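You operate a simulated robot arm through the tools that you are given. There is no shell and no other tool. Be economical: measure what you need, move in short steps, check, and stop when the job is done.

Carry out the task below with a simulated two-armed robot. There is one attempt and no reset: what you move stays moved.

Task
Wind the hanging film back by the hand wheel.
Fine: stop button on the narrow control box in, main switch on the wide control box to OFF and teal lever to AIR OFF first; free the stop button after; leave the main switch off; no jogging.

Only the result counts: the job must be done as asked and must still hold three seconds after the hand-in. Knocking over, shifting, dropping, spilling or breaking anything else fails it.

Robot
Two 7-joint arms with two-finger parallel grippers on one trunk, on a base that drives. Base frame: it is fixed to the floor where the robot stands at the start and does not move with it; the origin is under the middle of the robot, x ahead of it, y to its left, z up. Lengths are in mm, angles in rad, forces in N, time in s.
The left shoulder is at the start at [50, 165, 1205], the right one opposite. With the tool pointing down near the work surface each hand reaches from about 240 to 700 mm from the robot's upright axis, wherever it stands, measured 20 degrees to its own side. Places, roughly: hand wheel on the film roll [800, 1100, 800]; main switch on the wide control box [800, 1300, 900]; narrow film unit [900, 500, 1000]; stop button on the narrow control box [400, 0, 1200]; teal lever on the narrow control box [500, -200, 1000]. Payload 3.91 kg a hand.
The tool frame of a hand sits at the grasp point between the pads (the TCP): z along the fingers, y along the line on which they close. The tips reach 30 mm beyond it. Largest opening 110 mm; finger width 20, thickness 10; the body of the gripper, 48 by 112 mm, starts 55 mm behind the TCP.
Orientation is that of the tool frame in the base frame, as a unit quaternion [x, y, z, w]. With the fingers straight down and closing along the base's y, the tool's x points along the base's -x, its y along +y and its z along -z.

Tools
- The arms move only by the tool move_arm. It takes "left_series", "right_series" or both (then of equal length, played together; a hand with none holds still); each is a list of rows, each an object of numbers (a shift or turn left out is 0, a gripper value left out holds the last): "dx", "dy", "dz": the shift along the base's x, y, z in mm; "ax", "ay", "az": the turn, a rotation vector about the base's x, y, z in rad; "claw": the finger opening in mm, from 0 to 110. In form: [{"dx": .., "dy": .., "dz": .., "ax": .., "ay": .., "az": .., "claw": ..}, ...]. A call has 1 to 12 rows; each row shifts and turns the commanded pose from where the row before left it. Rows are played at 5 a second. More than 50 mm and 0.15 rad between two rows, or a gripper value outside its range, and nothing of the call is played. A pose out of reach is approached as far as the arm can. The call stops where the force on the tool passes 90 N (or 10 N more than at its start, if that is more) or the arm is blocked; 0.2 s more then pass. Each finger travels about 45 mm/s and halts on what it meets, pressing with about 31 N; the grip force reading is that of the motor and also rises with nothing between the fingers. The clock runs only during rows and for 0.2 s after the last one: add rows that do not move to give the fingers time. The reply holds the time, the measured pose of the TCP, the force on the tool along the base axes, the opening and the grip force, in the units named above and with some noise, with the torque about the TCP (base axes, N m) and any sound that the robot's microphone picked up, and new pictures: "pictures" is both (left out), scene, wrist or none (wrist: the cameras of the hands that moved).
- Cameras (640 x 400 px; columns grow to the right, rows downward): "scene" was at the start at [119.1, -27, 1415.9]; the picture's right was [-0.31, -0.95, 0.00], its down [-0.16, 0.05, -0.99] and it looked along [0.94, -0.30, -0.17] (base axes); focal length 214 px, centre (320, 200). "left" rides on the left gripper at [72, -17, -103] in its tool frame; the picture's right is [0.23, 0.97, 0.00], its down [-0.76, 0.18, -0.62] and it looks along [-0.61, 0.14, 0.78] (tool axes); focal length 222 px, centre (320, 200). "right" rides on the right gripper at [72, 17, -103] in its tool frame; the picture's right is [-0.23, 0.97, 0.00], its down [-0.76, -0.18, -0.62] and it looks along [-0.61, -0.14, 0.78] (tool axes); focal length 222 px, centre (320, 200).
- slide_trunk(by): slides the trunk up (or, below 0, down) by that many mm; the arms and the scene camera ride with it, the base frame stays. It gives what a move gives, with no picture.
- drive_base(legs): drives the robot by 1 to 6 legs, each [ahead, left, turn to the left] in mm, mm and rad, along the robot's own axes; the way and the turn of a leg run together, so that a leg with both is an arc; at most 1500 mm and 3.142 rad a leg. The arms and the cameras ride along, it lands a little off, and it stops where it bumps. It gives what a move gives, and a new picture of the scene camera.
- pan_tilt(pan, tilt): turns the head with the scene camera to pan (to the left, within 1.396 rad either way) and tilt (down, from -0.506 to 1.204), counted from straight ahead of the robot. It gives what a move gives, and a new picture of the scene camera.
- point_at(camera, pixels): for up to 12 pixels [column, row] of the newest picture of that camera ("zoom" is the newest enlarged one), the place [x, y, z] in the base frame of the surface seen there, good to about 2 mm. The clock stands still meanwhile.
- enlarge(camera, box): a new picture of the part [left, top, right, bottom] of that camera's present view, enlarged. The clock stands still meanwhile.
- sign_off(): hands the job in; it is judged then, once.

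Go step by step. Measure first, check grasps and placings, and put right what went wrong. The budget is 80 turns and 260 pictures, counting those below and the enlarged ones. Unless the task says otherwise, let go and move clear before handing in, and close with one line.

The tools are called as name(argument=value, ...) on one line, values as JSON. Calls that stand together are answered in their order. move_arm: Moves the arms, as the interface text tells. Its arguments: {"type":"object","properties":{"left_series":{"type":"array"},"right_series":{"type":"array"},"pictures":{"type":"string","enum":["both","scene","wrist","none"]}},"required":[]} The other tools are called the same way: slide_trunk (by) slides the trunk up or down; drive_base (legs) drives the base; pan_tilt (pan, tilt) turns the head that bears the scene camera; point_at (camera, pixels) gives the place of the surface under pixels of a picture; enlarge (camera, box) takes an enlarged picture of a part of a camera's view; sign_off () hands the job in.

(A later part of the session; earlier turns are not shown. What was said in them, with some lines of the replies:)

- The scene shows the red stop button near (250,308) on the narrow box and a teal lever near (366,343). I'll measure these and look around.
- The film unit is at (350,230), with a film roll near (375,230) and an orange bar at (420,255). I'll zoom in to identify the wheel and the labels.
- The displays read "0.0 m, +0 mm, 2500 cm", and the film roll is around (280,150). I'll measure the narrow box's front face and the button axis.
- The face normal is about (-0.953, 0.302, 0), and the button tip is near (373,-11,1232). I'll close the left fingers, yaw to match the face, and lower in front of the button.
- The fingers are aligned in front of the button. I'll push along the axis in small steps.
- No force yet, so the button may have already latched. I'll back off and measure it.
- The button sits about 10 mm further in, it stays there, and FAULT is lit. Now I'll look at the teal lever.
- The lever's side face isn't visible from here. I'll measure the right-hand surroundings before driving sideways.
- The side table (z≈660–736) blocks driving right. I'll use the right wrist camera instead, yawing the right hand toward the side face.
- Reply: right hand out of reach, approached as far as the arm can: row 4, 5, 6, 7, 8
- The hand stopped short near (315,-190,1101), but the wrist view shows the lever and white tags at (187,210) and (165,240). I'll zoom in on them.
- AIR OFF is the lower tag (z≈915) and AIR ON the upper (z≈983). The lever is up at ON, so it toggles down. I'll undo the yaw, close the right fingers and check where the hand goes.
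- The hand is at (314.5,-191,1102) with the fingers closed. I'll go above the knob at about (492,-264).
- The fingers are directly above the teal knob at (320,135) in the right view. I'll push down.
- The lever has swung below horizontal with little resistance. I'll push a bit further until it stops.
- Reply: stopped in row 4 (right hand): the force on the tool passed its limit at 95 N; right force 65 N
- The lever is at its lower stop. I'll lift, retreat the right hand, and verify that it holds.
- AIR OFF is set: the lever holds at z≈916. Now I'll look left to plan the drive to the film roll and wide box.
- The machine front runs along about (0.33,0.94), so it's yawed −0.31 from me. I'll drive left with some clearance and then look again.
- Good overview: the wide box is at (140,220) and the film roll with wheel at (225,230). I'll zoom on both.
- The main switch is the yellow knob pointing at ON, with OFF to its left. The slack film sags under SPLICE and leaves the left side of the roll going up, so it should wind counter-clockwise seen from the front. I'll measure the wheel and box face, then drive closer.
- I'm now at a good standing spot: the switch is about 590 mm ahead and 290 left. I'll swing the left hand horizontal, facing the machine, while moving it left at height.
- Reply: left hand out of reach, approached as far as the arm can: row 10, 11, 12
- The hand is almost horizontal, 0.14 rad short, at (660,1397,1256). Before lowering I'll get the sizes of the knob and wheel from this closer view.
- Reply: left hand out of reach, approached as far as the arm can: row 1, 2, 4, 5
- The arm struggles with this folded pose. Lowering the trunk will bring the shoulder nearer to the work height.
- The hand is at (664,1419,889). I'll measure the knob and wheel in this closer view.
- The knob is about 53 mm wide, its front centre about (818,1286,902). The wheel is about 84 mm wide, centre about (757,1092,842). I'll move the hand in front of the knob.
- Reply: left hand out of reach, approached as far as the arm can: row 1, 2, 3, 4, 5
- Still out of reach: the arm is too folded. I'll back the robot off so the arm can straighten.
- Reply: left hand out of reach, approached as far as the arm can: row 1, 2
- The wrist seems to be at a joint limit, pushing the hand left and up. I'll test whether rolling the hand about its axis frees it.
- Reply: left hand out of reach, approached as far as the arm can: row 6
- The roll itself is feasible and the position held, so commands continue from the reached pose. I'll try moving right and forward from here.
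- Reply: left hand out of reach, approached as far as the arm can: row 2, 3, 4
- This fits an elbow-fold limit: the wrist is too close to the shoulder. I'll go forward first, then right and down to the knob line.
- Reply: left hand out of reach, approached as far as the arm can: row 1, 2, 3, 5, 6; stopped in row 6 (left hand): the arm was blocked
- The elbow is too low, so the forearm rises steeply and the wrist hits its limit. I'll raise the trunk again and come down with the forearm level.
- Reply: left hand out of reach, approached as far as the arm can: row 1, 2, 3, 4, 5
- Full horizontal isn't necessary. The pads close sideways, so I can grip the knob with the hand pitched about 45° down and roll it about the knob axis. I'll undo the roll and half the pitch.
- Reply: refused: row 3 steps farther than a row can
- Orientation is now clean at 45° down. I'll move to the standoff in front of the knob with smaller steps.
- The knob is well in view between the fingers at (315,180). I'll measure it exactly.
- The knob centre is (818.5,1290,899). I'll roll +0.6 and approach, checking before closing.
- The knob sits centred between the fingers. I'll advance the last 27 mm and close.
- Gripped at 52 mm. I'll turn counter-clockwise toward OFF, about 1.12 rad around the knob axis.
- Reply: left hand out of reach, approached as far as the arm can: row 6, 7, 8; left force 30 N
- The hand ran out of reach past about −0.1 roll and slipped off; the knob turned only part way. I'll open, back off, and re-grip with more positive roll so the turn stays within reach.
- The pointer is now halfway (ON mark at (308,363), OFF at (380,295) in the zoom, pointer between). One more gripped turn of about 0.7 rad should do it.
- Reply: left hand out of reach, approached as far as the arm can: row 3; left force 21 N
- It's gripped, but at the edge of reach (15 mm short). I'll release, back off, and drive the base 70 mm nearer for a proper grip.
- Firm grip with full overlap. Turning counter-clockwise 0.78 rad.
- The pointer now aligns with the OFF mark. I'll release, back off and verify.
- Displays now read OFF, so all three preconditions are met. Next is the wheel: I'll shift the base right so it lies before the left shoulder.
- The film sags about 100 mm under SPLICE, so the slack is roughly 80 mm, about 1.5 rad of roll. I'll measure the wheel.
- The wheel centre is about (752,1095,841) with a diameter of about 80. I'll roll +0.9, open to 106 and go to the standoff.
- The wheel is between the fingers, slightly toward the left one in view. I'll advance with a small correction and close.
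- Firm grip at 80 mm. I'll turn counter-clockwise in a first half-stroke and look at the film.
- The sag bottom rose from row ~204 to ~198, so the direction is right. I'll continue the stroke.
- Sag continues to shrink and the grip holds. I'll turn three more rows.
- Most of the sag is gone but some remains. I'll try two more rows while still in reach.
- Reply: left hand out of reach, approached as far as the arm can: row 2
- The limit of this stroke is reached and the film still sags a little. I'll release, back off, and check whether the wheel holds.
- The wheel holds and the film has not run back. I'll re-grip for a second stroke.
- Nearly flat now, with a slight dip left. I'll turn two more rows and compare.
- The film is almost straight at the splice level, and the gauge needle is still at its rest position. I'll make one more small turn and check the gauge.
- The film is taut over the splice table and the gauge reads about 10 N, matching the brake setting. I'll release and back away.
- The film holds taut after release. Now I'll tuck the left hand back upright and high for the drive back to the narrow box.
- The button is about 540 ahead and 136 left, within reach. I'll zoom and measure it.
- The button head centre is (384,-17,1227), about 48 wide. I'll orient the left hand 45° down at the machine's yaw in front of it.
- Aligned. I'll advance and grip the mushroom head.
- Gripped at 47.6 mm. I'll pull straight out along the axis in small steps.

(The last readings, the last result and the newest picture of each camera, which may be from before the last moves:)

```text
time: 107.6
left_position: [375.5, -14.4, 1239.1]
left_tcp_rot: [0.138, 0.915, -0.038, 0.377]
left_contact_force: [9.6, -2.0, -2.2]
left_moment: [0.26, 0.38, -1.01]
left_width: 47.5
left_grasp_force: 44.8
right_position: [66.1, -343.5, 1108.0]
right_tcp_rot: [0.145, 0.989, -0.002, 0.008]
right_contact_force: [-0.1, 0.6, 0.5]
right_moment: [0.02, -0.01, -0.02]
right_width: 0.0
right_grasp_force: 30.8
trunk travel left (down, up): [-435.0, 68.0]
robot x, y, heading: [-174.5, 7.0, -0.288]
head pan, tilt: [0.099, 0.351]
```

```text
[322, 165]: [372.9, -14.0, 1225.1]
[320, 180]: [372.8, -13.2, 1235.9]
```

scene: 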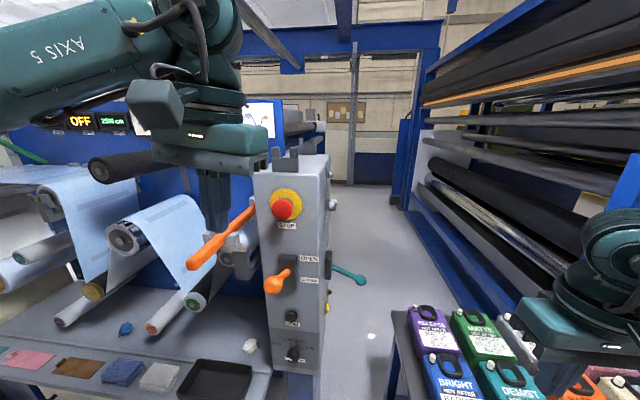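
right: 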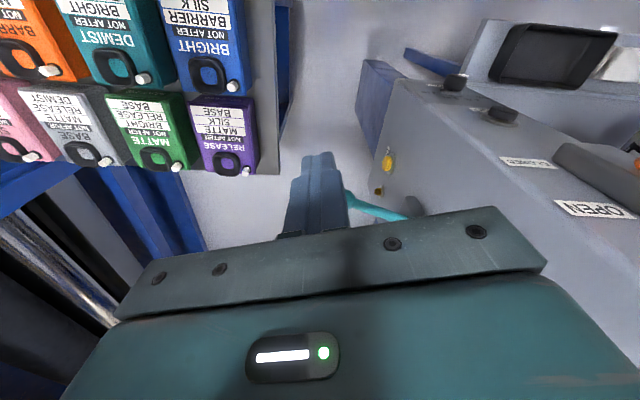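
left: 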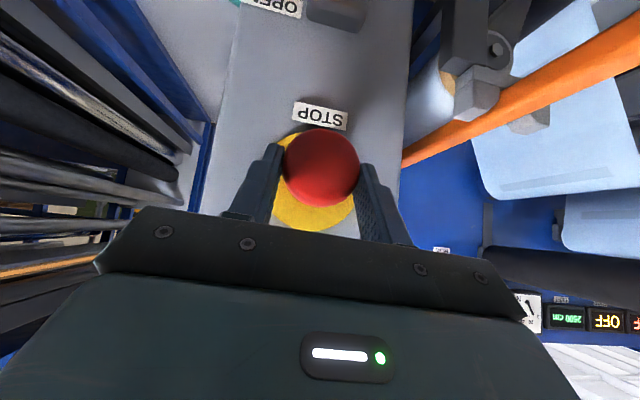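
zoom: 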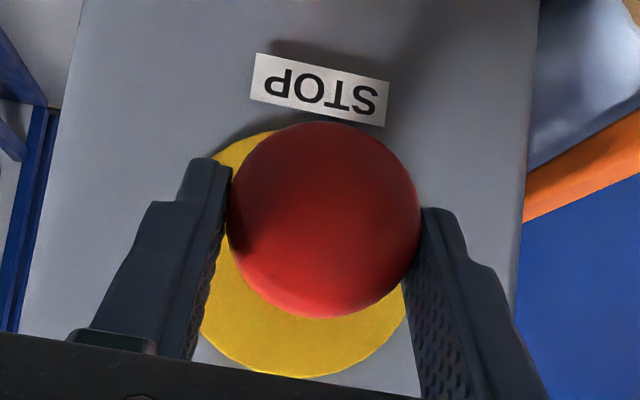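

The head came out to x≈373, its original position. I'll release, back off, and verify.

move_arm(left_series=[{"claw": 85}, {}, {}, {"dx": -38, "dy": 12}, {"dx": -38, "dy": 12}, {"dx": -28, "dy": 9, "dz": 20}, {"dz": 40}], pictures="both")

pan_tilt(pan=0.45, tilt=0.35)

enlarge(camera="scene", box=[0, 60, 440, 320])

point_at(camera="left", pixels=[[312, 165], [310, 175]])

```text
time: 109.2
left_position: [271.1, 19.0, 1300.6]
left_tcp_rot: [0.138, 0.915, -0.037, 0.377]
left_contact_force: [0.3, 0.1, -0.1]
left_moment: [0.02, 0.01, 0.0]
left_width: 84.7
left_grasp_force: 0.1
right_position: [63.7, -343.1, 1108.3]
right_tcp_rot: [0.145, 0.989, -0.001, 0.009]
right_contact_force: [0.2, 0.2, 0.2]
right_moment: [-0.02, -0.01, -0.01]
right_width: 0.0
right_grasp_force: 30.3
trunk travel left (down, up): [-435.0, 68.0]
robot x, y, heading: [-170.6, 6.7, -0.288]
head pan, tilt: [0.099, 0.351]
```

scene: 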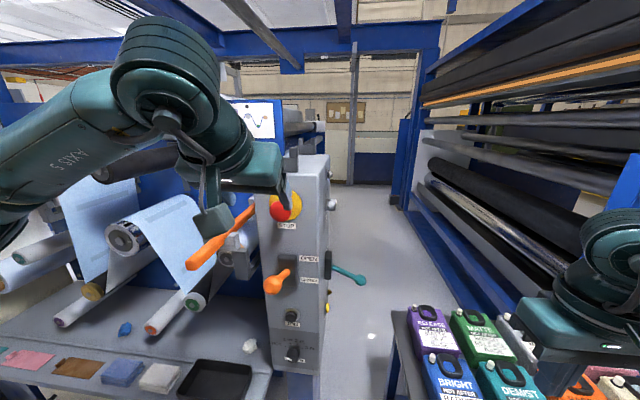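
left: 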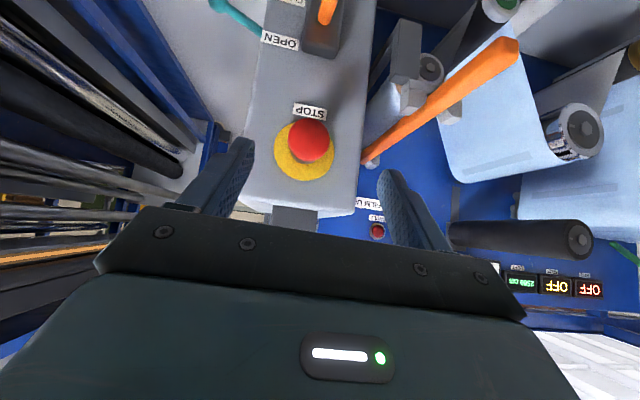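

```text
time: 110.1
left_position: [271.6, 21.1, 1300.9]
left_tcp_rot: [0.139, 0.915, -0.038, 0.377]
left_contact_force: [-0.8, -0.9, -0.1]
left_moment: [0.01, 0.04, -0.03]
left_width: 85.2
left_grasp_force: 0.0
right_position: [65.9, -343.8, 1108.2]
right_tcp_rot: [0.146, 0.989, -0.001, 0.01]
right_contact_force: [0.1, 0.3, 0.2]
right_moment: [0.03, -0.01, 0.0]
right_width: 0.0
right_grasp_force: 30.4
trunk travel left (down, up): [-435.0, 68.0]
robot x, y, heading: [-174.4, 6.5, -0.288]
head pan, tilt: [0.45, 0.351]
```

scene: 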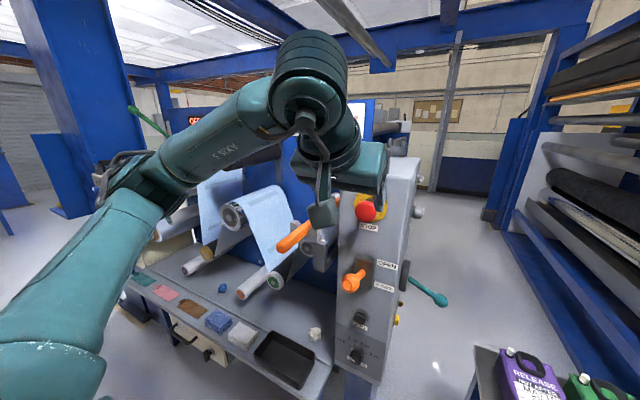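

```text
1.45 times, centred on (220, 190) of scene
```

zoom: 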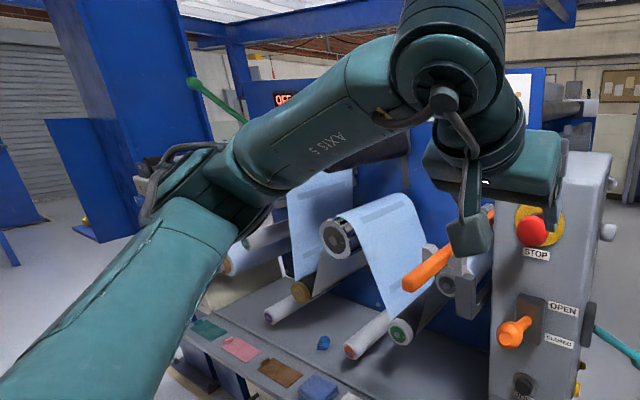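

```text
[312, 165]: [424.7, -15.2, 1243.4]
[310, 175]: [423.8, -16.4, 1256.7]
```

My probe pixels hit the ring, so I'll re-probe the head at (308,140) and the lever.

point_at(camera="left", pixels=[[308, 140], [312, 145]])

point_at(camera="scene", pixels=[[366, 212], [440, 299]])

enlarge(camera="left", box=[380, 100, 640, 320])

```text
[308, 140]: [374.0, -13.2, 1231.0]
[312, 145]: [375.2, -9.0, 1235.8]
```

```text
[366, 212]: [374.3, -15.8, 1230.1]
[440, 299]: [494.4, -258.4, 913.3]
```

```text
1.82 times, centred on (510, 210) of left
```

zoom: 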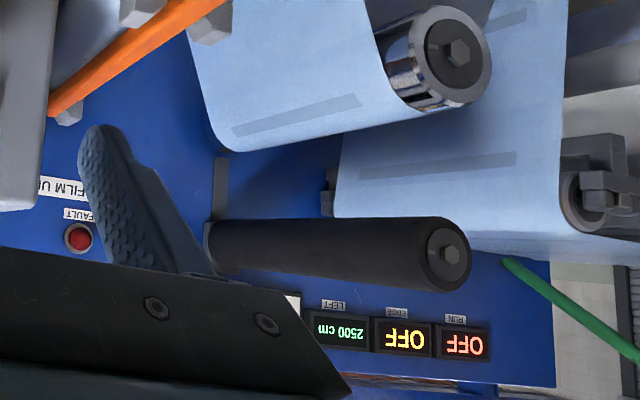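

The stop button stays out at x≈374, the displays still read OFF, the lever is still at AIR OFF, and the hands are clear. I'm handing the job in.

sign_off()

```text
The job is handed in.
```

The hanging film is wound back by the hand wheel and sits taut over the splice table at about 10 N. The stop button was in for the winding and is now freed, the main switch is left at OFF, the teal lever is at AIR OFF, and nothing was jogged.
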